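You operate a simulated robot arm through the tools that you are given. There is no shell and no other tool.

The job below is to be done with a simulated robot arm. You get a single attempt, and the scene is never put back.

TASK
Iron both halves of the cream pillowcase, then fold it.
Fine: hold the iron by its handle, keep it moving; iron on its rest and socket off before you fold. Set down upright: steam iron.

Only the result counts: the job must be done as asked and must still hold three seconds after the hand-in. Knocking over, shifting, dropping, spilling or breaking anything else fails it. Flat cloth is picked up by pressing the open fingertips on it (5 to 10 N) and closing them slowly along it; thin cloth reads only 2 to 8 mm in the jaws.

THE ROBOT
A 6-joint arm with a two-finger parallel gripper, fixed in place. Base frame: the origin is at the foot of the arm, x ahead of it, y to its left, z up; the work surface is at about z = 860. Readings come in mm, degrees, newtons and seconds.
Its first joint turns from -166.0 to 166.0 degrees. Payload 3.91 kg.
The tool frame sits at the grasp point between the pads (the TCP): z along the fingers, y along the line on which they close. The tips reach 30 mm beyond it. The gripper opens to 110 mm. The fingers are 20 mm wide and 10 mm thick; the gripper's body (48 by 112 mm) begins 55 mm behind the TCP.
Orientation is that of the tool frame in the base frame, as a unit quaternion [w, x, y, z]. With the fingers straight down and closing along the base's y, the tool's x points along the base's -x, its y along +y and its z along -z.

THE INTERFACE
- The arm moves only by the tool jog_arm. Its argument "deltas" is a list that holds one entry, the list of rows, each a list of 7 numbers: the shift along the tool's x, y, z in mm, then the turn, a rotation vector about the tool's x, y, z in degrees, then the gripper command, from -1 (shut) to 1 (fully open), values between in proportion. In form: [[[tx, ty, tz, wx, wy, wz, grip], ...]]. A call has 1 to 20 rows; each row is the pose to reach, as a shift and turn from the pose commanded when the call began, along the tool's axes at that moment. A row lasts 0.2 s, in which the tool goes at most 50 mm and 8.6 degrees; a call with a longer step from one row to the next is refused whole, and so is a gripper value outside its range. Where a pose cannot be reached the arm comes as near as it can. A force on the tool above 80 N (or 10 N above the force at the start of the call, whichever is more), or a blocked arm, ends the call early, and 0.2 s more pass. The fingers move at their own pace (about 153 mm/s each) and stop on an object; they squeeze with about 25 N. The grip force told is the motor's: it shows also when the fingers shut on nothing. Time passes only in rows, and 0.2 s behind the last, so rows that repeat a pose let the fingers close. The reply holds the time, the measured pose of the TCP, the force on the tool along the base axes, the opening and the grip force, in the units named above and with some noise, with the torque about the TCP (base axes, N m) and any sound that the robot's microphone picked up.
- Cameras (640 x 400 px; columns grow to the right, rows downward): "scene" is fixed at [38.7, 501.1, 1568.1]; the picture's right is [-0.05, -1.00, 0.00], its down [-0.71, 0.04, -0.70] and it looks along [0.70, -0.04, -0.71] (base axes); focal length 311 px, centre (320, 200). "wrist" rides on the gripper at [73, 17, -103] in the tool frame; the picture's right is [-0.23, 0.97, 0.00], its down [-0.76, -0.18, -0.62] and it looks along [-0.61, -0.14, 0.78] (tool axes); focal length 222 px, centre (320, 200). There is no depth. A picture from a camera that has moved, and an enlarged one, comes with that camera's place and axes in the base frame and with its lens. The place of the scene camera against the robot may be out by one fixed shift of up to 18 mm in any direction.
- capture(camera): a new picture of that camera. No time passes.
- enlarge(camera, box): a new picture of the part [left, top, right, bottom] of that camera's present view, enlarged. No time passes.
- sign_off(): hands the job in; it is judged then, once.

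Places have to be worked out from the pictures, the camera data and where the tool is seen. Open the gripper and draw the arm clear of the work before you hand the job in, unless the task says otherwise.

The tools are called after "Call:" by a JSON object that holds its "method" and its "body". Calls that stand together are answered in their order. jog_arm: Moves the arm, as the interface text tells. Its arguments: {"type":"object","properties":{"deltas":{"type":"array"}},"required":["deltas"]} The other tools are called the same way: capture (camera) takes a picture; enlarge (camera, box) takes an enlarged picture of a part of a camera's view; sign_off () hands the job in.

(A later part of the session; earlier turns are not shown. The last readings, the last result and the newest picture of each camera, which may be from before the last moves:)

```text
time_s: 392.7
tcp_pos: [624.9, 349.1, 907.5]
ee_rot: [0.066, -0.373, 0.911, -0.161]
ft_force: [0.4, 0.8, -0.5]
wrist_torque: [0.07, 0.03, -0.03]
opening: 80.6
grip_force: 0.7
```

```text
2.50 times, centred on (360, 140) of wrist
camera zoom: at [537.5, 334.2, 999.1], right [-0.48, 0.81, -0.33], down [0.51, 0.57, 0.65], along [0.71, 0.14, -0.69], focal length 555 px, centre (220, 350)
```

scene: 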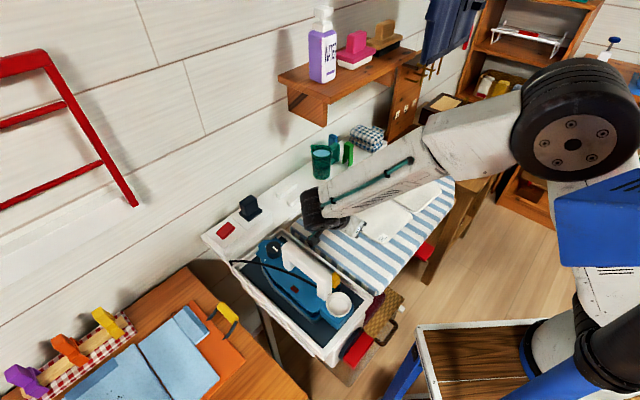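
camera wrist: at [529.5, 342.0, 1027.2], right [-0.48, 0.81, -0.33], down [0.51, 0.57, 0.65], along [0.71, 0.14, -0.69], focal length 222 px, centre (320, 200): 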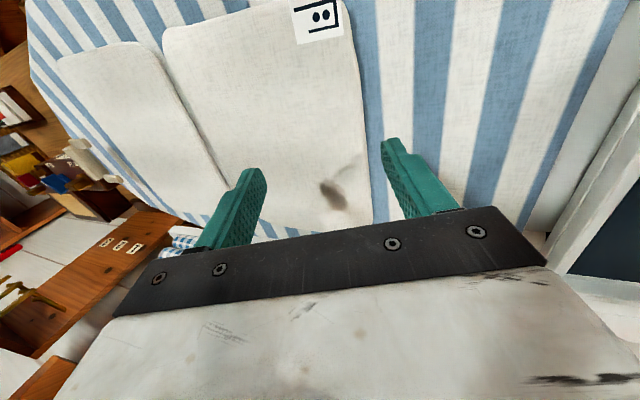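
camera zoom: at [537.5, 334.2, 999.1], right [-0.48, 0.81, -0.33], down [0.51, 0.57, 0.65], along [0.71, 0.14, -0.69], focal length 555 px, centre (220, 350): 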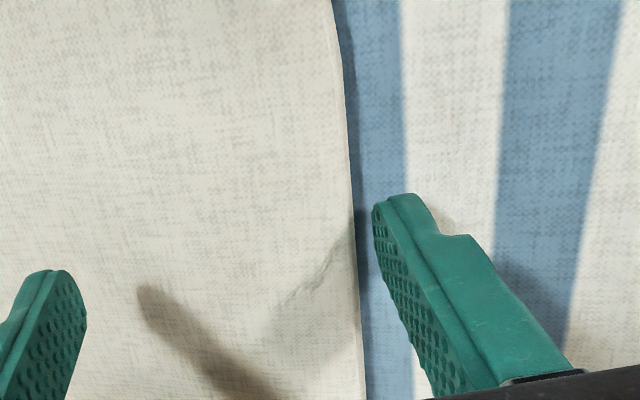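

The finger just touches the edge. Now I push in and up together (10 mm in, 15 mm up) to raise the edge, then look.

Call:
{"method": "jog_arm", "body": {"deltas": [[[0, -2.9, -2.1, 0, 0, 0, 0.45], [0, -5.8, -4.3, 0, 0, 0, 0.45], [0, -8.7, -6.4, 0, 0, 0, 0.45], [0, -11.6, -8.5, 0, 0, 0, 0.45], [0, -14.5, -10.7, 0, 0, 0, 0.45]]]}}

Call:
{"method": "capture", "body": {"camera": "wrist"}}

Call:
{"method": "enlarge", "body": {"camera": "scene", "box": [320, 150, 460, 250]}}

```text
time_s: 393.9
tcp_pos: [633.7, 342.2, 923.9]
ee_rot: [0.065, -0.372, 0.912, -0.161]
ft_force: [0.1, 1.2, -0.9]
wrist_torque: [0.01, 0.03, 0.01]
opening: 80.4
grip_force: 0.6
```

```text
taken
camera wrist: at [545.2, 327.2, 1014.7], right [-0.48, 0.81, -0.33], down [0.51, 0.57, 0.65], along [0.71, 0.14, -0.69], focal length 222 px, centre (320, 200)
```

wrist: 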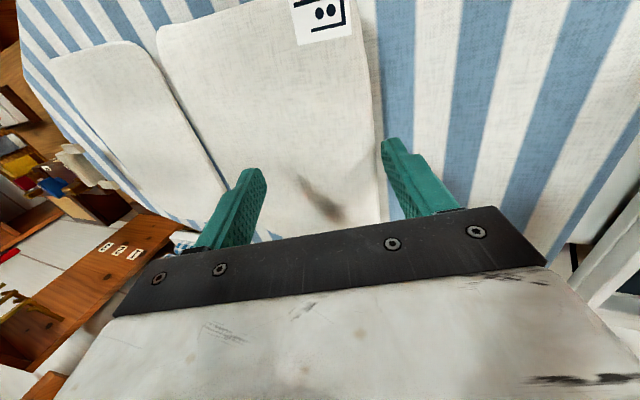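

```text
4.00 times, centred on (390, 200) of scene
camera zoom: at [38.7, 501.1, 1568.1], right [-0.05, -1.0, 0.0], down [-0.71, 0.04, -0.7], along [0.7, -0.04, -0.71], focal length 1243 px, centre (40, 200)
```

zoom: 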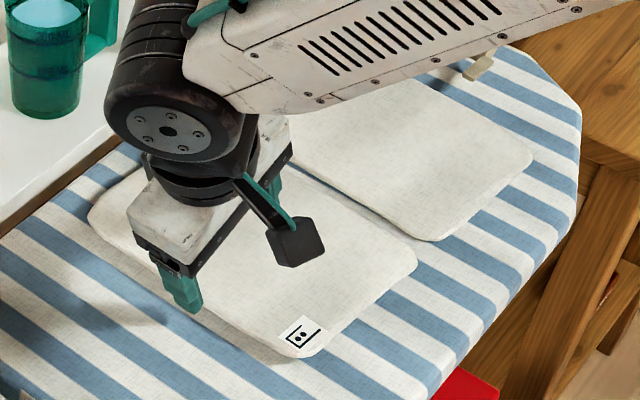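

The near edge is coming up on the finger (the tag end has risen). I raise it further along the arc about the seam while tilting the tool more, so the mat lies on the finger.

Call:
{"method": "jog_arm", "body": {"deltas": [[[0, -4.5, -10.6, 3, 0, 0, 0.45], [0, -9.1, -21.2, 6, 0, 0, 0.45], [0, -13.6, -31.7, 9, 0, 0, 0.45], [0, -18.2, -42.3, 12, 0, 0, 0.45]]]}}

Call:
{"method": "capture", "body": {"camera": "wrist"}}

Call:
{"method": "enlarge", "body": {"camera": "scene", "box": [320, 150, 460, 250]}}

```text
time_s: 394.9
tcp_pos: [635.2, 338.8, 970.0]
ee_rot: [0.104, -0.363, 0.89, -0.256]
ft_force: [0.2, 0.8, 0.0]
wrist_torque: [0.01, -0.02, 0.02]
opening: 79.7
grip_force: 0.0
```

```text
taken
camera wrist: at [534.4, 339.5, 1048.1], right [-0.41, 0.75, -0.52], down [0.42, 0.66, 0.62], along [0.81, 0.04, -0.59], focal length 222 px, centre (320, 200)
```

wrist: 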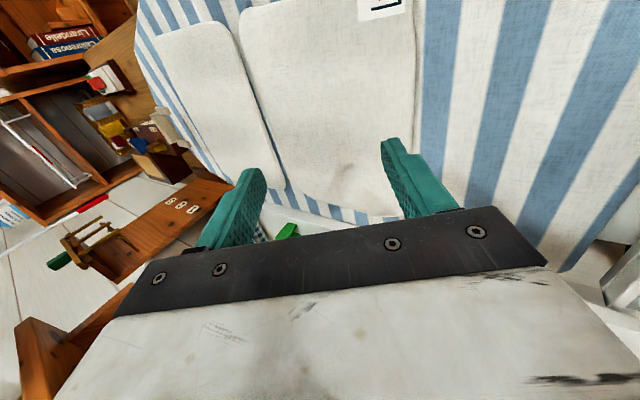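

```text
4.00 times, centred on (390, 200) of scene
camera zoom: at [38.7, 501.1, 1568.1], right [-0.05, -1.0, 0.0], down [-0.71, 0.04, -0.7], along [0.7, -0.04, -0.71], focal length 1243 px, centre (40, 200)
```

zoom: 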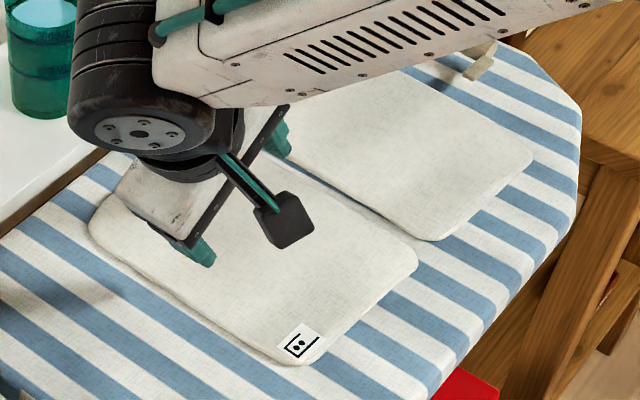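

The edge slipped off because the finger drew back slightly during the arc. I go back down outside the edge to try again, this time pushing inward more as I lift and tilting earlier.

Call:
{"method": "jog_arm", "body": {"deltas": [[[0, 10, -6, -4, 0, 0, 0.45], [0, 20, -12, -8, 0, 0, 0.45], [0, 29.7, -18.6, -12, 0, 0, 0.45]]]}}

Call:
{"method": "jog_arm", "body": {"deltas": [[[0, 4, 20, 0, 0, 0, 0.45], [0, 8, 40, 0, 0, 0, 0.45], [0, 11, 57, 0, 0, 0, 0.45], [0, 11.9, 62, 0, 0, 0, 0.45]]]}}

Call:
{"method": "enlarge", "body": {"camera": "wrist", "box": [260, 60, 460, 220]}}

```text
time_s: 395.7
tcp_pos: [610.8, 365.9, 968.6]
ee_rot: [0.065, -0.372, 0.912, -0.161]
ft_force: [-0.2, -0.3, 0.2]
wrist_torque: [-0.01, -0.01, 0.04]
opening: 79.9
grip_force: 0.1
```

```text
time_s: 396.7
tcp_pos: [618.1, 357.2, 909.2]
ee_rot: [0.066, -0.372, 0.912, -0.161]
ft_force: [0.0, 0.8, 0.0]
wrist_torque: [0.03, 0.01, -0.06]
opening: 80.0
grip_force: 0.1
```

```text
2.50 times, centred on (360, 140) of wrist
camera zoom: at [530.0, 343.6, 999.6], right [-0.48, 0.81, -0.33], down [0.51, 0.57, 0.65], along [0.71, 0.14, -0.69], focal length 555 px, centre (220, 350)
```

zoom: 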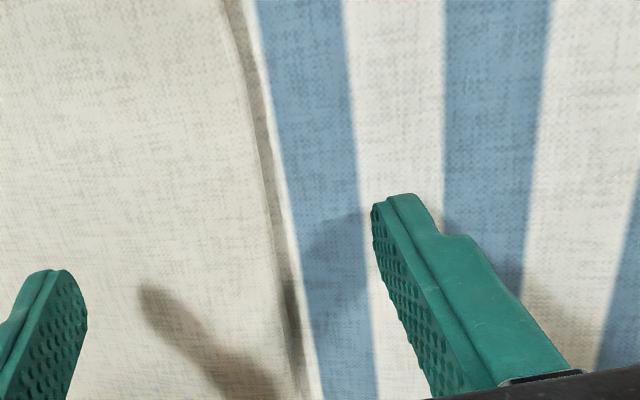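

I retry with a smaller tilt (10°) and full opening so the fingertip reaches lower beneath the rounded edge. I set that pose first, a little outside the edge.

Call:
{"method": "jog_arm", "body": {"deltas": [[[0, -5, 0, -4, 0, 0, 0.7], [0, -10, 2, -7, 0, 0, 1], [0, -14.5, 6, -10, 0, 0, 1], [0, -14.5, 8, -10, 0, 0, 1]]]}}

Call:
{"method": "enlarge", "body": {"camera": "wrist", "box": [220, 60, 460, 220]}}

```text
time_s: 397.7
tcp_pos: [629.1, 345.6, 903.2]
ee_rot: [0.033, -0.377, 0.922, -0.08]
ft_force: [-0.1, 0.2, 0.6]
wrist_torque: [0.03, -0.01, 0.02]
opening: 110.1
grip_force: 0.1
```

```text
2.50 times, centred on (340, 140) of wrist
camera zoom: at [552.6, 319.9, 1003.7], right [-0.51, 0.84, -0.17], down [0.59, 0.49, 0.64], along [0.63, 0.23, -0.75], focal length 555 px, centre (270, 350)
```

zoom: 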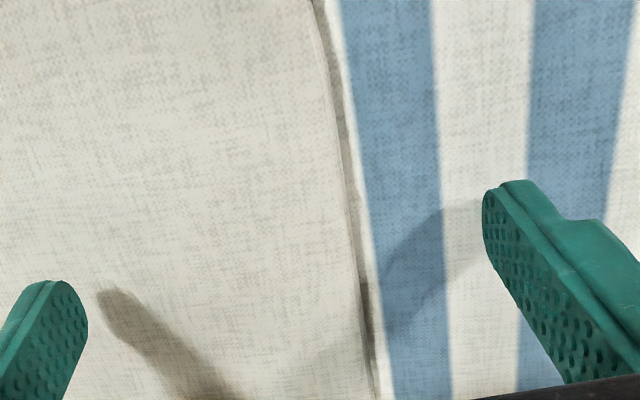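

The outer fingertip is ~27 mm from the edge and just above the board. I approach to contact.

Call:
{"method": "jog_arm", "body": {"deltas": [[[0, -5.9, 1.0, 0, 0, 0, 1], [0, -11.8, 2.1, 0, 0, 0, 1], [0, -17.7, 3.1, 0, 0, 0, 1], [0, -21.7, 3.8, 0, 0, 0, 1]]]}}

Call:
{"method": "jog_arm", "body": {"deltas": [[[0, -2, 0.35, 0, 0, 0, 1], [0, -4, 0.7, 0, 0, 0, 1]]]}}

Call:
{"method": "enlarge", "body": {"camera": "wrist", "box": [220, 60, 460, 220]}}

```text
time_s: 398.7
tcp_pos: [644.4, 328.7, 904.7]
ee_rot: [0.034, -0.377, 0.922, -0.082]
ft_force: [0.3, 0.3, 0.0]
wrist_torque: [0.02, -0.01, 0.03]
opening: 109.7
grip_force: 0.1
```

```text
time_s: 399.3
tcp_pos: [648.7, 328.0, 905.0]
ee_rot: [0.033, -0.376, 0.922, -0.082]
ft_force: [0.0, -0.1, 0.6]
wrist_torque: [-0.02, -0.02, -0.01]
opening: 110.0
grip_force: 0.0
```

```text
2.50 times, centred on (340, 140) of wrist
camera zoom: at [571.0, 301.7, 1002.8], right [-0.51, 0.84, -0.17], down [0.59, 0.49, 0.64], along [0.63, 0.23, -0.75], focal length 555 px, centre (270, 350)
```

zoom: 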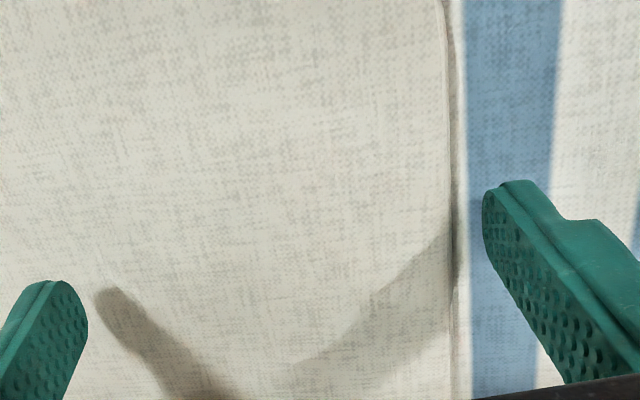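

About 8 mm remain visually (4 mm of contact margin). I lower 1 mm and close in until it touches.

Call:
{"method": "jog_arm", "body": {"deltas": [[[0, -1.8, 1.3, 0, 0, 0, 1], [0, -3.8, 1.7, 0, 0, 0, 1]]]}}

Call:
{"method": "jog_arm", "body": {"deltas": [[[0, -1, 0.2, 0, 0, 0, 1], [0, -2, 0.35, 0, 0, 0, 1]]]}}

```text
time_s: 399.9
tcp_pos: [650.4, 323.6, 902.7]
ee_rot: [0.033, -0.376, 0.922, -0.082]
ft_force: [-1.1, 2.1, 0.8]
wrist_torque: [0.06, 0.07, -0.04]
opening: 109.8
grip_force: 0.0
```

```text
time_s: 400.5
tcp_pos: [651.0, 322.8, 903.0]
ee_rot: [0.034, -0.377, 0.922, -0.082]
ft_force: [-0.9, 1.6, 0.6]
wrist_torque: [0.05, 0.06, -0.02]
opening: 110.1
grip_force: 0.1
```

Contact, with the case starting to slide at about 2 N. I now lift while pushing in, and gradually tilt the finger under the edge, in one smooth motion, then look.

Call:
{"method": "jog_arm", "body": {"deltas": [[[0, -1.5, -4.9, 0.7, 0, 0, 1], [0, -3.1, -9.8, 1.3, 0, 0, 1], [0, -4.6, -14.7, 2, 0, 0, 1], [0, -4.6, -19.4, 4.7, 0, 0, 1], [0, -4.7, -24.1, 7.3, 0, 0, 1], [0, -4.7, -28.8, 10, 0, 0, 1], [0, -4.4, -34.5, 13.3, 0, 0, 1], [0, -4.0, -40.3, 16.7, 0, 0, 1], [0, -3.7, -46, 20, 0, 0, 1]]]}}

Call:
{"method": "capture", "body": {"camera": "wrist"}}

Call:
{"method": "enlarge", "body": {"camera": "scene", "box": [320, 150, 460, 250]}}

```text
time_s: 402.5
tcp_pos: [648.7, 325.3, 949.4]
ee_rot: [0.098, -0.365, 0.894, -0.24]
ft_force: [-0.3, -0.1, -0.7]
wrist_torque: [0.01, -0.01, 0.04]
opening: 110.1
grip_force: 0.0
```

```text
taken
camera wrist: at [549.8, 322.3, 1030.3], right [-0.43, 0.76, -0.49], down [0.43, 0.65, 0.63], along [0.79, 0.06, -0.61], focal length 222 px, centre (320, 200)
```

wrist: 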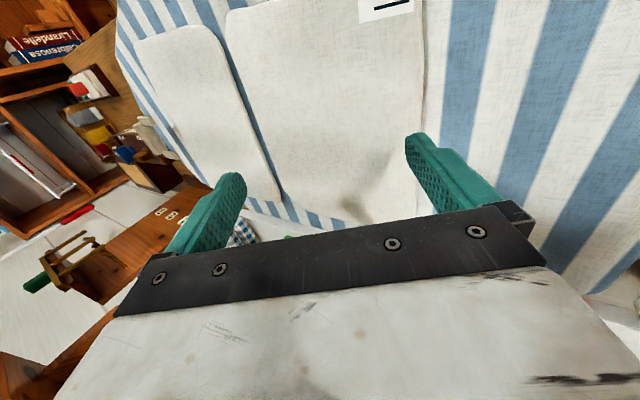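

```text
4.00 times, centred on (390, 200) of scene
camera zoom: at [38.7, 501.1, 1568.1], right [-0.05, -1.0, 0.0], down [-0.71, 0.04, -0.7], along [0.7, -0.04, -0.71], focal length 1243 px, centre (40, 200)
```

zoom: 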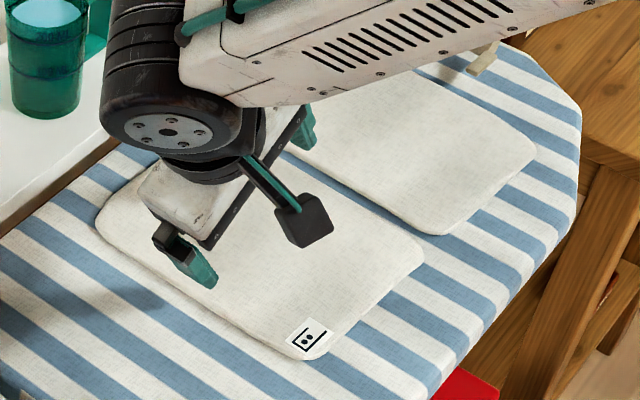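

It slipped early with the flatter tilt, while the 20° setting had held the edge up. I return to the 20° setup outside the edge for a careful step-by-step attempt.

Call:
{"method": "jog_arm", "body": {"deltas": [[[0, 12, -7, -3, 0, 0, 0.8], [0, 24, -14, -7, 0, 0, 0.45], [0, 34.6, -20, -10, 0, 0, 0.45], [0, 34.6, -20, -10, 0, 0, 0.45]]]}}

Call:
{"method": "jog_arm", "body": {"deltas": [[[0, 3, 14, 0, 0, 0, 0.45], [0, 6, 28, 0, 0, 0, 0.45], [0, 8.4, 40.6, 0, 0, 0, 0.45]]]}}

Call:
{"method": "enlarge", "body": {"camera": "wrist", "box": [260, 60, 460, 220]}}

```text
time_s: 403.5
tcp_pos: [620.6, 353.3, 950.0]
ee_rot: [0.066, -0.373, 0.912, -0.16]
ft_force: [0.1, 0.3, 0.8]
wrist_torque: [-0.02, 0.04, -0.03]
opening: 79.8
grip_force: 0.0
```

```text
time_s: 404.3
tcp_pos: [625.2, 349.1, 907.8]
ee_rot: [0.066, -0.372, 0.912, -0.162]
ft_force: [-0.2, -0.4, 0.1]
wrist_torque: [-0.01, 0.03, 0.03]
opening: 79.7
grip_force: 0.1
```

```text
2.50 times, centred on (360, 140) of wrist
camera zoom: at [537.1, 335.1, 999.1], right [-0.48, 0.81, -0.33], down [0.51, 0.57, 0.65], along [0.71, 0.14, -0.69], focal length 555 px, centre (220, 350)
```

zoom: 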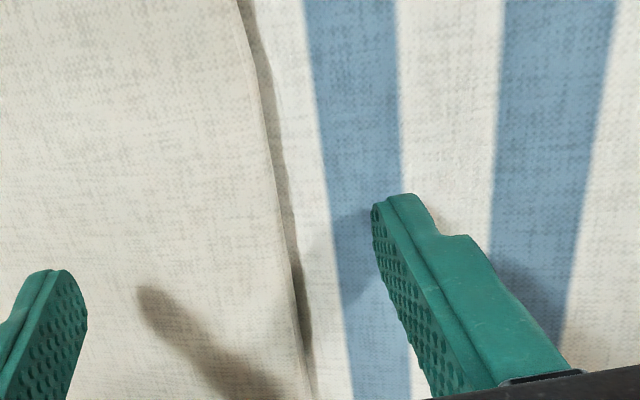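

Ready again, ~17 mm before contact. I approach and then nudge until the touch shows.

Call:
{"method": "jog_arm", "body": {"deltas": [[[0, -4.2, 2.5, 0, 0, 0, 0.45], [0, -8.7, 4.2, 0, 0, 0, 0.45], [0, -12.8, 5.7, 0, 0, 0, 0.45]]]}}

Call:
{"method": "jog_arm", "body": {"deltas": [[[0, -1.4, 0.5, 0, 0, 0, 0.45], [0, -2.8, 1.0, 0, 0, 0, 0.45]]]}}

Call:
{"method": "jog_arm", "body": {"deltas": [[[0, -1.4, 0.5, 0, 0, 0, 0.45], [0, -2.8, 1.0, 0, 0, 0, 0.45]]]}}

```text
time_s: 405.1
tcp_pos: [634.6, 339.0, 907.1]
ee_rot: [0.065, -0.372, 0.912, -0.162]
ft_force: [0.3, -0.4, 0.2]
wrist_torque: [0.02, 0.01, 0.02]
opening: 79.9
grip_force: 0.1
```

```text
time_s: 405.7
tcp_pos: [637.3, 336.4, 907.1]
ee_rot: [0.066, -0.372, 0.912, -0.161]
ft_force: [0.5, 0.3, -0.6]
wrist_torque: [-0.01, -0.02, 0.01]
opening: 79.9
grip_force: 0.1
```

```text
time_s: 406.3
tcp_pos: [638.2, 335.9, 905.8]
ee_rot: [0.066, -0.371, 0.912, -0.162]
ft_force: [0.0, 0.1, -0.7]
wrist_torque: [0.0, -0.01, 0.0]
opening: 79.3
grip_force: 0.2
```

Not yet a clear touch; two more small nudges.

Call:
{"method": "jog_arm", "body": {"deltas": [[[0, -1.4, 0.5, 0, 0, 0, 0.45], [0, -2.8, 1.0, 0, 0, 0, 0.45]]]}}

Call:
{"method": "enlarge", "body": {"camera": "wrist", "box": [260, 60, 460, 220]}}

```text
time_s: 406.9
tcp_pos: [641.0, 333.1, 907.0]
ee_rot: [0.067, -0.372, 0.912, -0.161]
ft_force: [-1.8, 1.4, 0.1]
wrist_torque: [0.02, 0.04, -0.01]
opening: 80.5
grip_force: 0.6
```

```text
2.50 times, centred on (360, 140) of wrist
camera zoom: at [552.2, 319.4, 998.8], right [-0.48, 0.81, -0.33], down [0.51, 0.57, 0.65], along [0.71, 0.14, -0.69], focal length 555 px, centre (220, 350)
```

zoom: 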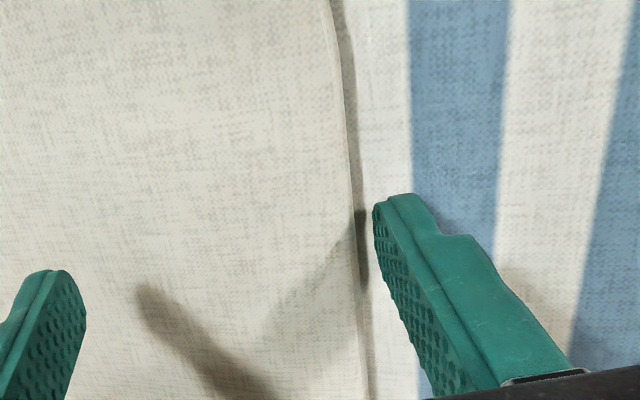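

Contact (2.3 N, opening 80.5). I repeat the successful first lift: 10 mm in, 15 mm up.

Call:
{"method": "jog_arm", "body": {"deltas": [[[0, -2.9, -2.1, 0, 0, 0, 0.45], [0, -5.8, -4.3, 0, 0, 0, 0.45], [0, -8.7, -6.4, 0, 0, 0, 0.45], [0, -11.6, -8.5, 0, 0, 0, 0.45], [0, -14.5, -10.7, 0, 0, 0, 0.45]]]}}

Call:
{"method": "enlarge", "body": {"camera": "wrist", "box": [260, 60, 460, 220]}}

Call:
{"method": "enlarge", "body": {"camera": "scene", "box": [335, 180, 415, 245]}}

```text
time_s: 408.1
tcp_pos: [647.3, 325.4, 922.3]
ee_rot: [0.066, -0.372, 0.912, -0.162]
ft_force: [-1.0, 1.8, -1.0]
wrist_torque: [0.04, 0.07, -0.02]
opening: 80.4
grip_force: 0.2
```

```text
2.50 times, centred on (360, 140) of wrist
camera zoom: at [559.0, 312.3, 1014.2], right [-0.48, 0.81, -0.33], down [0.51, 0.57, 0.65], along [0.71, 0.14, -0.69], focal length 555 px, centre (220, 350)
```

zoom: 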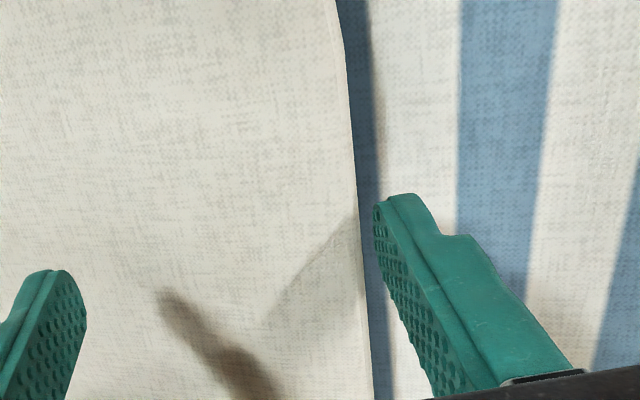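

```text
6.15 times, centred on (375, 212) of scene
camera zoom: at [38.7, 501.1, 1568.1], right [-0.05, -1.0, 0.0], down [-0.71, 0.04, -0.7], along [0.7, -0.04, -0.71], focal length 1912 px, centre (-18, 123)
```

zoom: 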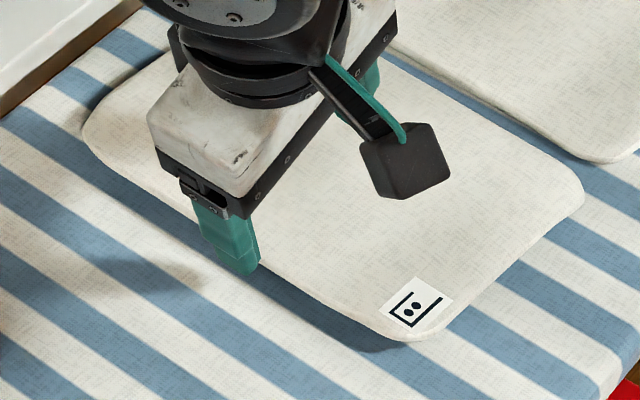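

The edge is held about 15 mm up on the finger. Now I tilt the tool around the contact (to 30°), keeping a slight inward push, and check that the edge stays.

Call:
{"method": "jog_arm", "body": {"deltas": [[[0, 0.3, -1.4, 2.5, 0, 0, 0.45], [0, 0.6, -2.7, 5, 0, 0, 0.45], [0, 1.0, -4.3, 7.5, 0, 0, 0.45], [0, 1.3, -5.9, 10, 0, 0, 0.45]]]}}

Call:
{"method": "enlarge", "body": {"camera": "scene", "box": [335, 180, 415, 245]}}

```text
time_s: 409.1
tcp_pos: [646.6, 328.5, 928.1]
ee_rot: [0.098, -0.364, 0.895, -0.24]
ft_force: [-0.1, -0.2, 0.0]
wrist_torque: [0.01, -0.01, -0.01]
opening: 79.9
grip_force: 0.1
```

```text
6.15 times, centred on (375, 212) of scene
camera zoom: at [38.7, 501.1, 1568.1], right [-0.05, -1.0, 0.0], down [-0.71, 0.04, -0.7], along [0.7, -0.04, -0.71], focal length 1912 px, centre (-18, 123)
```

zoom: 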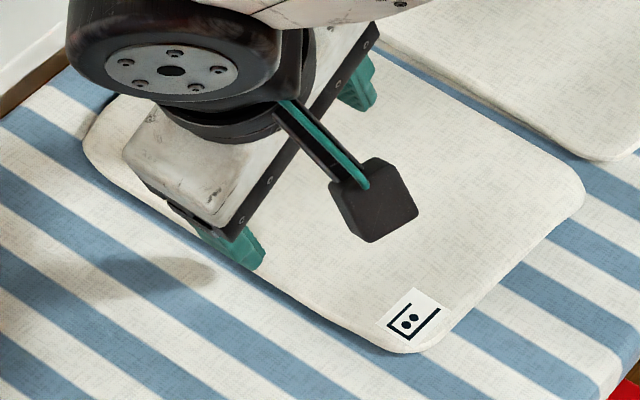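

It dropped again while tilting. Better idea: with the tool tilted to ~48°, closing the jaws itself moves the outer finger in-and-up under the edge while the other comes down on top, scooping it. I back off and set that tilt with a 60 mm opening.

Call:
{"method": "jog_arm", "body": {"deltas": [[[0, 9, -10, 4.5, 0, 0, 0.3], [0, 18, -20, 9, 0, 0, 0.09], [0, 27, -29, 13.5, 0, 0, 0.09], [0, 35.8, -38, 18, 0, 0, 0.09], [0, 35.8, -38, 18, 0, 0, 0.09]]]}}

Call:
{"method": "capture", "body": {"camera": "wrist"}}

Call:
{"method": "enlarge", "body": {"camera": "scene", "box": [300, 150, 440, 250]}}

```text
time_s: 410.3
tcp_pos: [610.4, 364.6, 942.9]
ee_rot: [0.154, -0.345, 0.846, -0.376]
ft_force: [0.4, -0.7, -0.3]
wrist_torque: [-0.02, 0.0, -0.02]
opening: 60.1
grip_force: 0.1
```

```text
taken
camera wrist: at [495.5, 377.8, 999.4], right [-0.29, 0.62, -0.72], down [0.3, 0.78, 0.55], along [0.91, -0.06, -0.42], focal length 222 px, centre (320, 200)
```

wrist: 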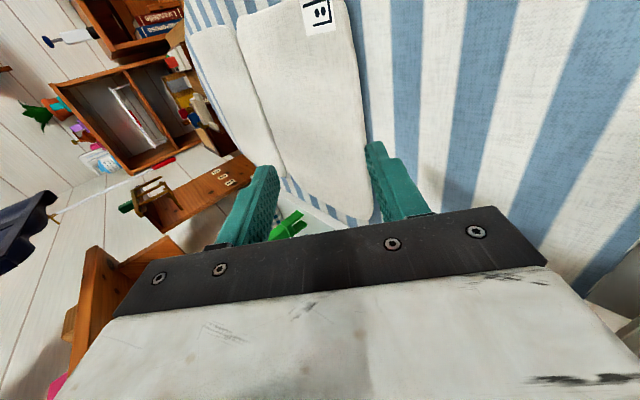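

```text
4.00 times, centred on (370, 200) of scene
camera zoom: at [38.7, 501.1, 1568.1], right [-0.05, -1.0, 0.0], down [-0.71, 0.04, -0.7], along [0.7, -0.04, -0.71], focal length 1243 px, centre (120, 200)
```

zoom: 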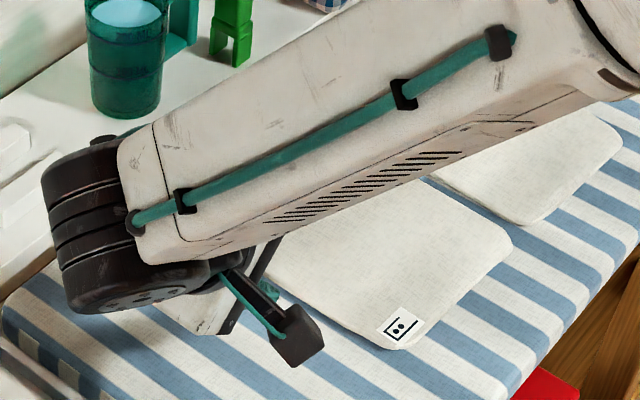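

The case has been pushed about 20 mm toward the far end by my tries, bringing it closer to the peg, so before anything else I'll drag it back. I return the tool to vertical with the fingers closed.

Call:
{"method": "jog_arm", "body": {"deltas": [[[0, -10, -8, -8, 0, 0, -0.3], [0, -24, -8, -16, 0, 0, -0.7], [0, -38, -4, -24, 0, 0, -1], [0, -52, 0, -32, 0, 0, -1], [0, -65, 5, -40, 0, 0, -1], [0, -77.3, 11.1, -48, 0, 0, -1]]]}}

Call:
{"method": "capture", "body": {"camera": "wrist"}}

Call:
{"method": "enlarge", "body": {"camera": "scene", "box": [320, 140, 470, 250]}}

```text
time_s: 411.7
tcp_pos: [651.7, 320.6, 993.8]
ee_rot: [0.0, -0.379, 0.925, 0.0]
ft_force: [-0.2, -0.1, 0.1]
wrist_torque: [0.0, 0.02, -0.01]
opening: 0.1
grip_force: 25.0
```

```text
taken
camera wrist: at [587.6, 282.9, 1096.8], right [-0.52, 0.85, 0.0], down [0.67, 0.41, 0.62], along [0.53, 0.32, -0.78], focal length 222 px, centre (320, 200)
```

wrist: 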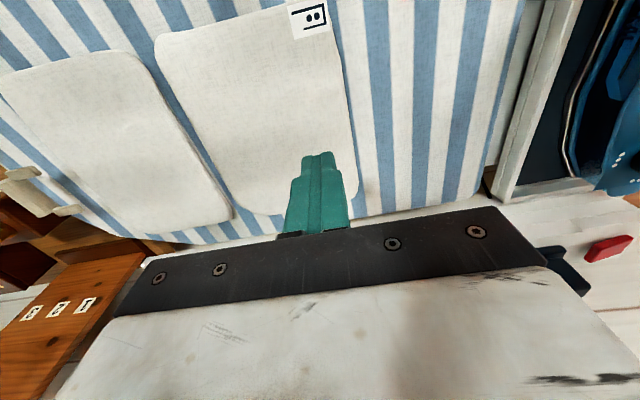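

```text
3.64 times, centred on (395, 195) of scene
camera zoom: at [38.7, 501.1, 1568.1], right [-0.05, -1.0, 0.0], down [-0.71, 0.04, -0.7], along [0.7, -0.04, -0.71], focal length 1130 px, centre (47, 218)
```

zoom: 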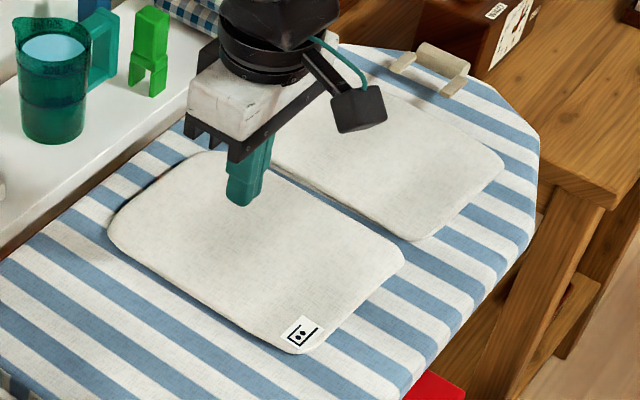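

I zoom on the peg and the far half's far edge to see the remaining clearance.

Call:
{"method": "enlarge", "body": {"camera": "scene", "box": [395, 145, 455, 190]}}

Call:
{"method": "enlarge", "body": {"camera": "wrist", "box": [0, 130, 120, 230]}}

```text
8.89 times, centred on (425, 168) of scene
camera zoom: at [38.7, 501.1, 1568.1], right [-0.05, -1.0, 0.0], down [-0.71, 0.04, -0.7], along [0.7, -0.04, -0.71], focal length 2762 px, centre (-613, 489)
```

zoom: 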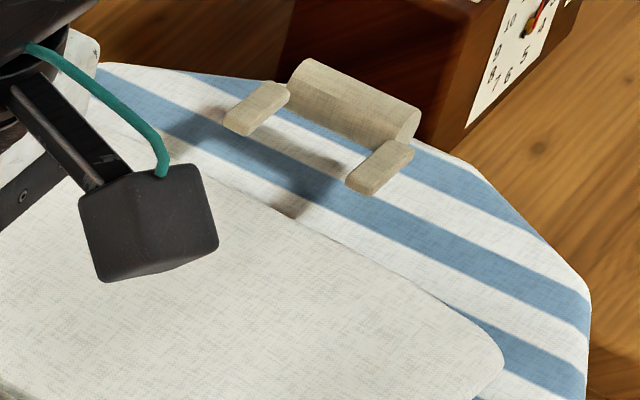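

```text
4.00 times, centred on (60, 180) of wrist
camera zoom: at [587.6, 282.9, 1096.8], right [-0.52, 0.85, 0.0], down [0.67, 0.41, 0.62], along [0.53, 0.32, -0.78], focal length 888 px, centre (1360, 280)
```

zoom: 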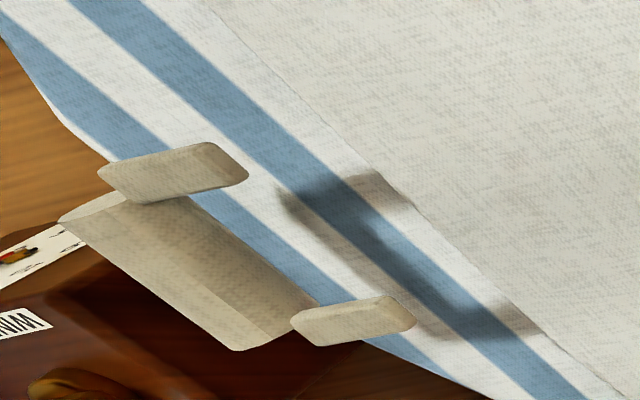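

The beige piece near the far edge may be attached to the pillowcase (it seems to have shifted with it) rather than a loose peg. I compare it with the first picture at exactly the same zoom.

Call:
{"method": "enlarge", "body": {"camera": "scene", "box": [370, 140, 470, 210]}}

Call:
{"method": "enlarge", "body": {"camera": "scene", "box": [405, 145, 445, 180]}}

```text
5.71 times, centred on (420, 175) of scene
camera zoom: at [38.7, 501.1, 1568.1], right [-0.05, -1.0, 0.0], down [-0.71, 0.04, -0.7], along [0.7, -0.04, -0.71], focal length 1775 px, centre (-251, 343)
```

zoom: 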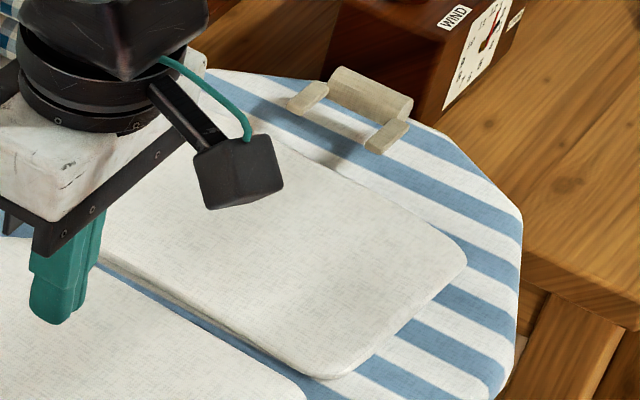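

```text
11.43 times, centred on (425, 162) of scene
camera zoom: at [38.7, 501.1, 1568.1], right [-0.05, -1.0, 0.0], down [-0.71, 0.04, -0.7], along [0.7, -0.04, -0.71], focal length 3550 px, centre (-880, 629)
```

zoom: 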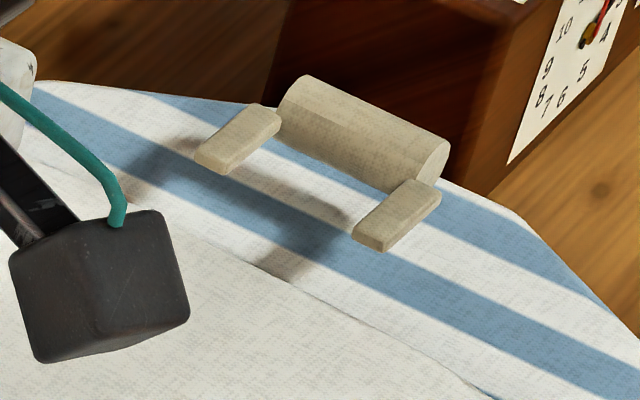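

The beige handle moved exactly with the far half (same shift to the pixel), so it is a grab loop fixed to the far half – that is what to pick up for folding. I move the wrist camera near it for a good look.

Call:
{"method": "jog_arm", "body": {"deltas": [[[7, -25, -25, 0, 0, 0, -0.5], [14, -60, -50, 0, 0, 0, 0], [21, -98, -75, 0, 0, 0, 0], [28, -137, -96, 0, 0, 0, 0], [35, -176, -96, 0, 0, 0, 0], [42, -215, -96, 0, 0, 0, 0], [49, -254, -96, 0, 0, 0, 0], [56, -293, -96, 0, 0, 0, 0], [60, -320, -96, 0, 0, 0, 0], [60, -333, -96, 0, 0, 0, 0]]]}}

Call:
{"method": "capture", "body": {"camera": "wrist"}}

Call:
{"method": "enlarge", "body": {"camera": "wrist", "box": [220, 40, 420, 210]}}

```text
time_s: 413.9
tcp_pos: [842.8, 42.4, 1089.0]
ee_rot: [0.0, -0.378, 0.926, 0.0]
ft_force: [0.3, 0.3, 0.1]
wrist_torque: [-0.01, 0.02, -0.01]
opening: 55.1
grip_force: 0.0
```

```text
taken
camera wrist: at [778.0, 4.0, 1192.0], right [-0.52, 0.85, 0.0], down [0.67, 0.41, 0.62], along [0.53, 0.32, -0.78], focal length 222 px, centre (320, 200)
```

wrist: 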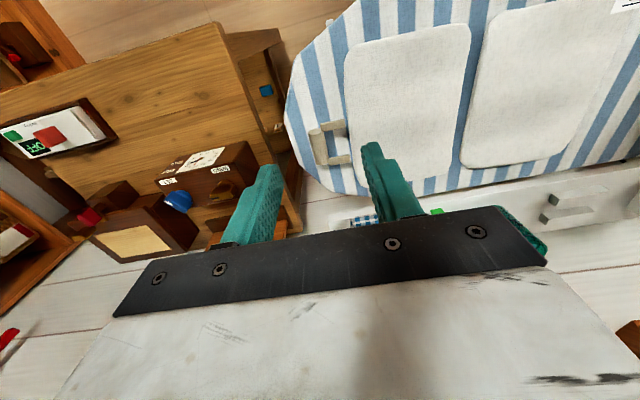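

```text
2.35 times, centred on (320, 125) of wrist
camera zoom: at [778.0, 4.0, 1192.0], right [-0.52, 0.85, 0.0], down [0.67, 0.41, 0.62], along [0.53, 0.32, -0.78], focal length 523 px, centre (320, 376)
```

zoom: 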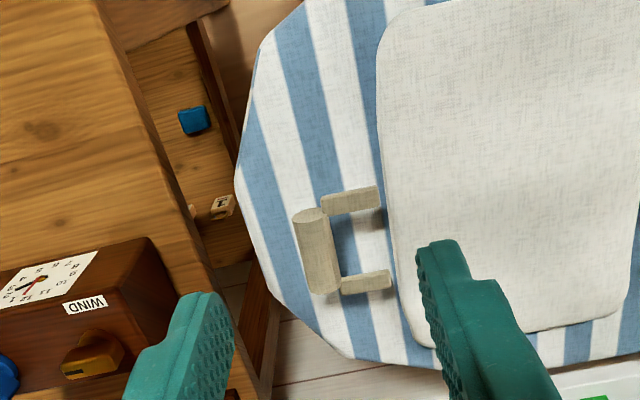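

Now it is clear: a C-shaped linen loop, attached by two arms to the far half's far edge, with its bar at about s≈575, n≈695, z≈894. I check the clearance to the wooden clock box behind it before gripping.

Call:
{"method": "enlarge", "body": {"camera": "wrist", "box": [150, 80, 350, 240]}}

Call:
{"method": "enlarge", "body": {"camera": "scene", "box": [390, 90, 490, 180]}}

```text
2.50 times, centred on (250, 160) of wrist
camera zoom: at [778.0, 4.0, 1192.0], right [-0.52, 0.85, 0.0], down [0.67, 0.41, 0.62], along [0.53, 0.32, -0.78], focal length 555 px, centre (495, 300)
```

zoom: 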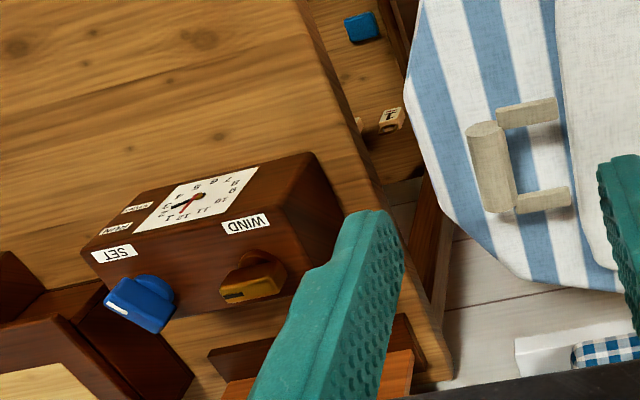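

```text
4.44 times, centred on (440, 135) of scene
camera zoom: at [38.7, 501.1, 1568.1], right [-0.05, -1.0, 0.0], down [-0.71, 0.04, -0.7], along [0.7, -0.04, -0.71], focal length 1381 px, centre (-213, 489)
```

zoom: 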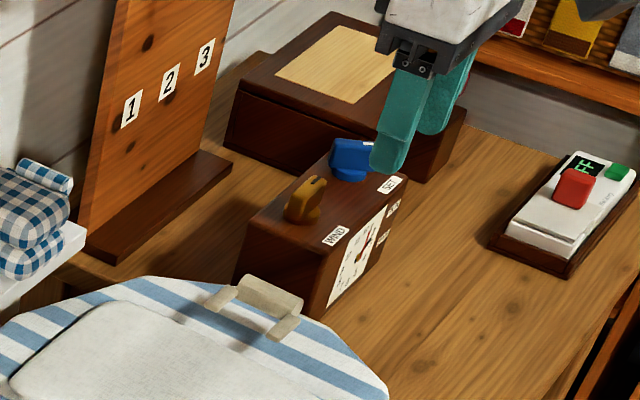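

The box is about 30 mm clear of the gripper's reach. I move above the loop's bar with the fingers 55 mm apart.

Call:
{"method": "jog_arm", "body": {"deltas": [[[-16, -4, 20, 0, 0, 0, 0], [-33, -8, 45, 0, 0, 0, 0], [-50, -12, 70, 0, 0, 0, 0], [-66, -16, 95, 0, 0, 0, 0], [-66, -16, 125, 0, 0, 0, 0]]]}}

Call:
{"method": "enlarge", "body": {"camera": "wrist", "box": [220, 60, 420, 220]}}

Call:
{"method": "enlarge", "body": {"camera": "scene", "box": [390, 110, 470, 180]}}

```text
time_s: 415.1
tcp_pos: [901.4, 76.7, 963.2]
ee_rot: [0.001, -0.377, 0.926, -0.001]
ft_force: [-0.3, 0.0, 0.7]
wrist_torque: [-0.01, 0.01, -0.01]
opening: 55.3
grip_force: 0.1
```

```text
2.50 times, centred on (320, 140) of wrist
camera zoom: at [836.7, 39.0, 1067.0], right [-0.52, 0.85, 0.0], down [0.67, 0.41, 0.62], along [0.53, 0.32, -0.78], focal length 555 px, centre (320, 350)
```

zoom: 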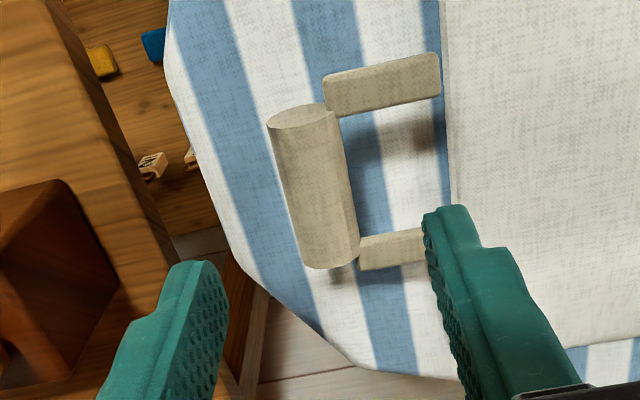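

```text
5.71 times, centred on (430, 145) of scene
camera zoom: at [38.7, 501.1, 1568.1], right [-0.05, -1.0, 0.0], down [-0.71, 0.04, -0.7], along [0.7, -0.04, -0.71], focal length 1775 px, centre (-309, 514)
```

zoom: 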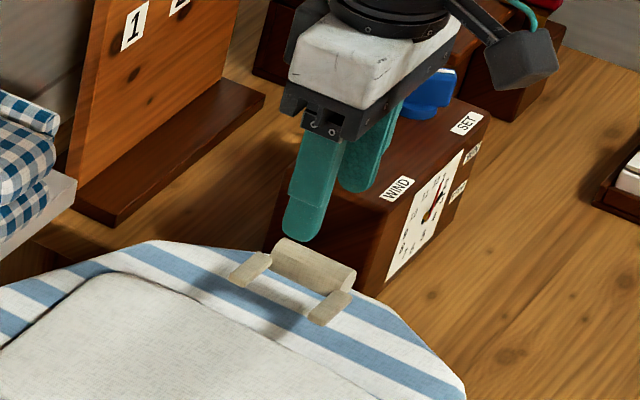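

The bar is centred under the tool and the finger will go between the two arms. I descend around the bar.

Call:
{"method": "jog_arm", "body": {"deltas": [[[1, 0, 16, 0, 0, 0, 0], [2, 0, 32, 0, 0, 0, 0], [2, 0, 48, 0, 0, 0, 0], [2, 0, 63, 0, 0, 0, 0]]]}}

Call:
{"method": "enlarge", "body": {"camera": "wrist", "box": [220, 60, 420, 220]}}

```text
time_s: 416.1
tcp_pos: [899.1, 75.6, 900.9]
ee_rot: [0.001, -0.378, 0.926, -0.001]
ft_force: [0.2, -0.5, 0.4]
wrist_torque: [-0.01, -0.05, -0.01]
opening: 55.2
grip_force: 0.2
```

```text
2.50 times, centred on (320, 140) of wrist
camera zoom: at [834.7, 37.7, 1003.9], right [-0.52, 0.85, 0.0], down [0.67, 0.41, 0.62], along [0.53, 0.32, -0.78], focal length 555 px, centre (320, 350)
```

zoom: 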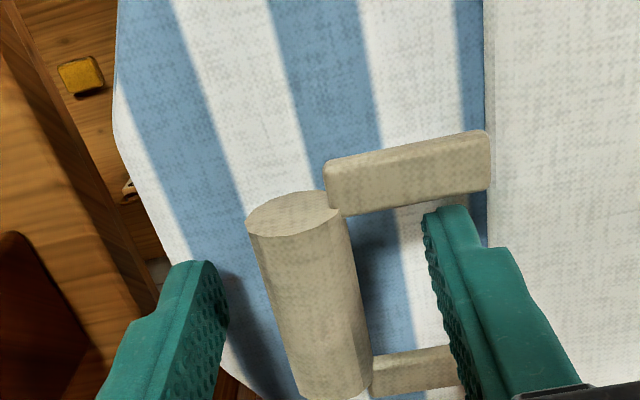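

The bar sits between the fingers. I close on it.

Call:
{"method": "jog_arm", "body": {"deltas": [[[0, 0, 0, 0, 0, 0, -0.3], [0, 0, 0, 0, 0, 0, -0.5], [0, 0, 0, 0, 0, 0, -0.6], [0, 0, 0, 0, 0, 0, -0.8], [0, 0, 0, 0, 0, 0, -1], [0, 0, 0, 0, 0, 0, -1]]]}}

Call:
{"method": "enlarge", "body": {"camera": "wrist", "box": [220, 60, 420, 220]}}

```text
time_s: 417.5
tcp_pos: [899.9, 76.5, 900.6]
ee_rot: [0.0, -0.378, 0.926, 0.0]
ft_force: [1.1, -0.1, -0.7]
wrist_torque: [0.06, -0.01, -0.33]
opening: 21.2
grip_force: 24.9
```

```text
2.50 times, centred on (320, 140) of wrist
camera zoom: at [834.9, 37.9, 1004.0], right [-0.52, 0.85, 0.0], down [0.67, 0.41, 0.62], along [0.53, 0.32, -0.78], focal length 555 px, centre (320, 350)
```

zoom: 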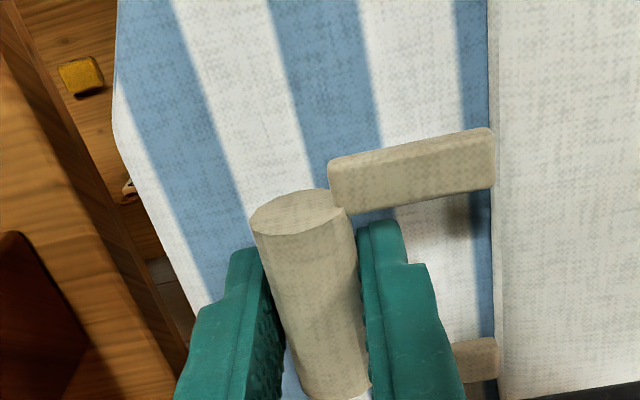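

The bar is held at 21 mm. I now lift it along an arc about the seam (hinge at s≈363), first to about 42°, and check.

Call:
{"method": "jog_arm", "body": {"deltas": [[[0, 1, -8, 0, 0, 0, -1], [0, 4, -22, 0, 0, 0, -1], [0, 7, -33, 0, 0, 0, -1], [0, 10.3, -43.4, 0, 0, 0, -1], [0, 18.8, -64.1, 0, 0, 0, -1], [0, 29.4, -83.8, 0, 0, 0, -1], [0, 42, -102.3, 0, 0, 0, -1], [0, 56.5, -119.4, 0, 0, 0, -1], [0, 72.6, -134.8, 0, 0, 0, -1]]]}}

Call:
{"method": "capture", "body": {"camera": "scene"}}

Call:
{"method": "capture", "body": {"camera": "wrist"}}

```text
time_s: 419.5
tcp_pos: [849.5, 126.3, 1033.9]
ee_rot: [0.0, -0.378, 0.926, 0.001]
ft_force: [-0.3, 0.6, -1.8]
wrist_torque: [-0.27, -0.26, -0.01]
opening: 20.9
grip_force: 24.5
```

```text
taken
```

scene: 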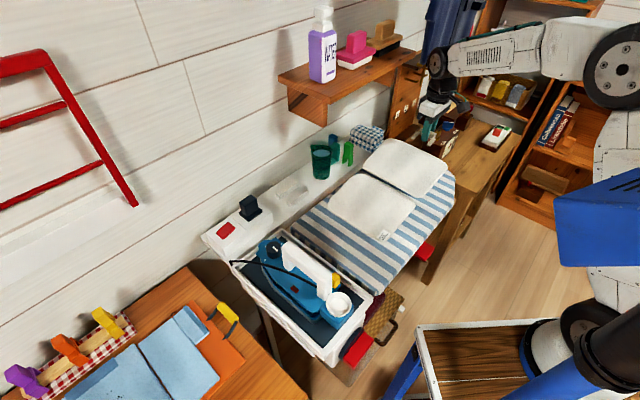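

```text
taken
camera wrist: at [784.2, 88.4, 1138.4], right [-0.52, 0.85, 0.0], down [0.67, 0.41, 0.62], along [0.53, 0.32, -0.78], focal length 222 px, centre (320, 200)
```

wrist: 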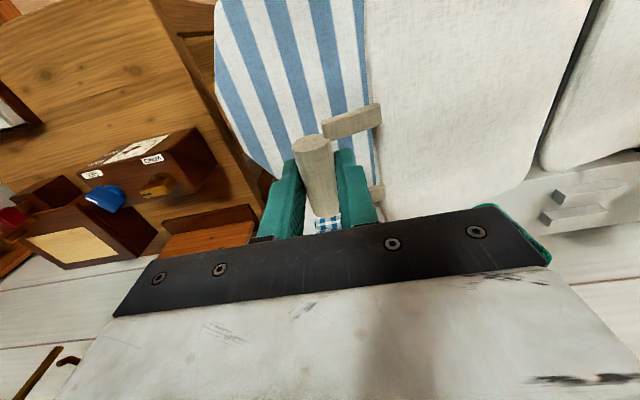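

The far half rises with the loop. I zoom to check that the near half stays flat and in place.

Call:
{"method": "enlarge", "body": {"camera": "scene", "box": [310, 120, 470, 250]}}

```text
3.08 times, centred on (390, 185) of scene
camera zoom: at [38.7, 501.1, 1568.1], right [-0.05, -1.0, 0.0], down [-0.71, 0.04, -0.7], along [0.7, -0.04, -0.71], focal length 956 px, centre (105, 246)
```

zoom: 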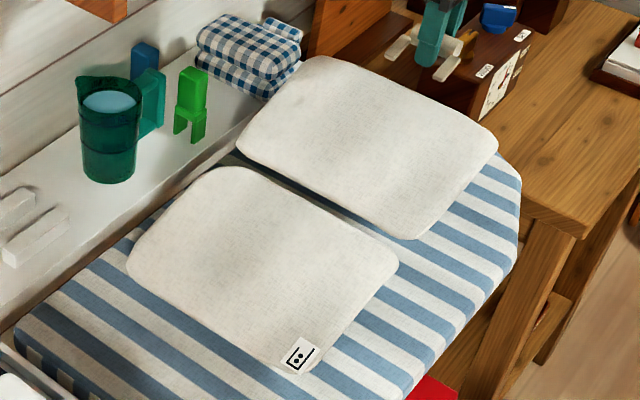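

The jaws hold the bar so firmly that the half only turned about 30° and the seam is partly lifted. I now tilt the tool along with the motion, so the half swings up toward vertical while the seam settles back on the board; first to about 60°.

Call:
{"method": "jog_arm", "body": {"deltas": [[[0, 12, 1, 5, 0, 0, -1], [0, 24.4, 2.4, 10, 0, 0, -1], [0, 39.5, -9, 15, 0, 0, -1], [0, 55.1, -20.1, 20, 0, 0, -1], [0, 72, -29, 25, 0, 0, -1], [0, 89, -36.9, 30, 0, 0, -1]]]}}

Call:
{"method": "capture", "body": {"camera": "wrist"}}

Call:
{"method": "enlarge", "body": {"camera": "scene", "box": [310, 100, 470, 250]}}

```text
time_s: 420.9
tcp_pos: [787.0, 190.2, 1070.9]
ee_rot: [0.098, -0.365, 0.894, -0.24]
ft_force: [0.0, -0.3, -2.6]
wrist_torque: [-0.02, -0.08, 0.02]
opening: 21.4
grip_force: 24.7
```

```text
taken
camera wrist: at [687.3, 187.2, 1152.8], right [-0.43, 0.76, -0.49], down [0.43, 0.65, 0.63], along [0.79, 0.06, -0.61], focal length 222 px, centre (320, 200)
```

wrist: 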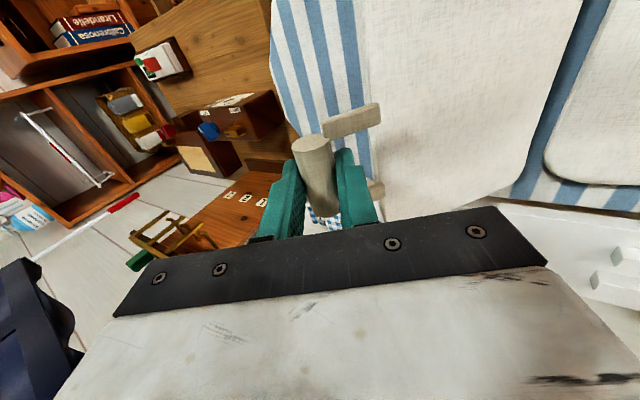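

```text
2.67 times, centred on (390, 175) of scene
camera zoom: at [38.7, 501.1, 1568.1], right [-0.05, -1.0, 0.0], down [-0.71, 0.04, -0.7], along [0.7, -0.04, -0.71], focal length 828 px, centre (133, 267)
```

zoom: 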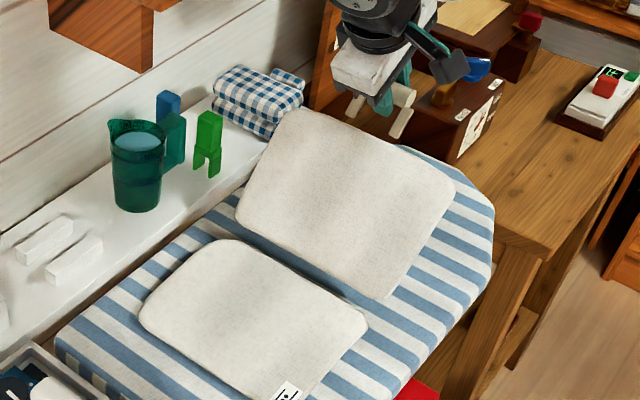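

The far half is now at roughly 55°, though the case is sliding a little toward the tray. I continue the swing to about 75° with less sideways travel and check.

Call:
{"method": "jog_arm", "body": {"deltas": [[[0, 14.7, -13, 5, 0, 0, -1], [0, 29.4, -26.1, 10, 0, 0, -1], [0, 44, -38.5, 15, 0, 0, -1], [0, 58.6, -50.8, 20, 0, 0, -1]]]}}

Call:
{"method": "capture", "body": {"camera": "wrist"}}

Call:
{"method": "enlarge", "body": {"camera": "scene", "box": [290, 90, 450, 250]}}

```text
time_s: 421.9
tcp_pos: [734.0, 243.7, 1086.2]
ee_rot: [0.16, -0.342, 0.839, -0.392]
ft_force: [-0.1, 0.2, -1.4]
wrist_torque: [-0.02, 0.06, -0.04]
opening: 21.0
grip_force: 24.8
```

```text
taken
camera wrist: at [618.4, 258.0, 1140.0], right [-0.27, 0.61, -0.75], down [0.29, 0.79, 0.54], along [0.92, -0.07, -0.39], focal length 222 px, centre (320, 200)
```

wrist: 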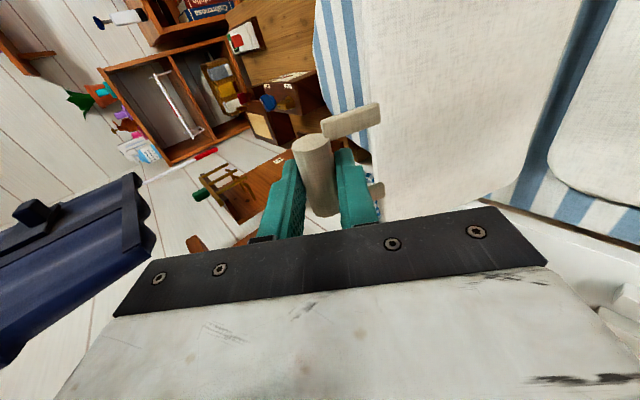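

```text
2.50 times, centred on (370, 170) of scene
camera zoom: at [38.7, 501.1, 1568.1], right [-0.05, -1.0, 0.0], down [-0.71, 0.04, -0.7], along [0.7, -0.04, -0.71], focal length 777 px, centre (195, 275)
```

zoom: 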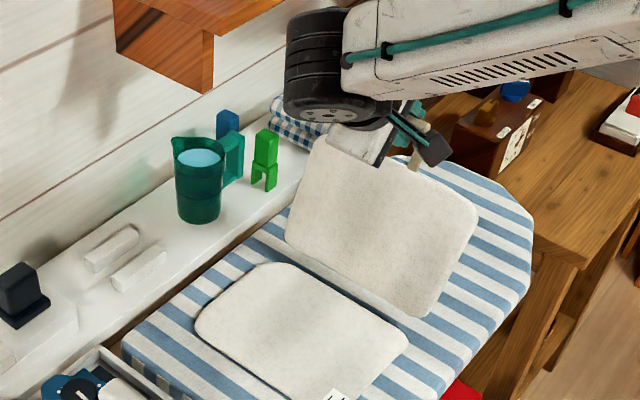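

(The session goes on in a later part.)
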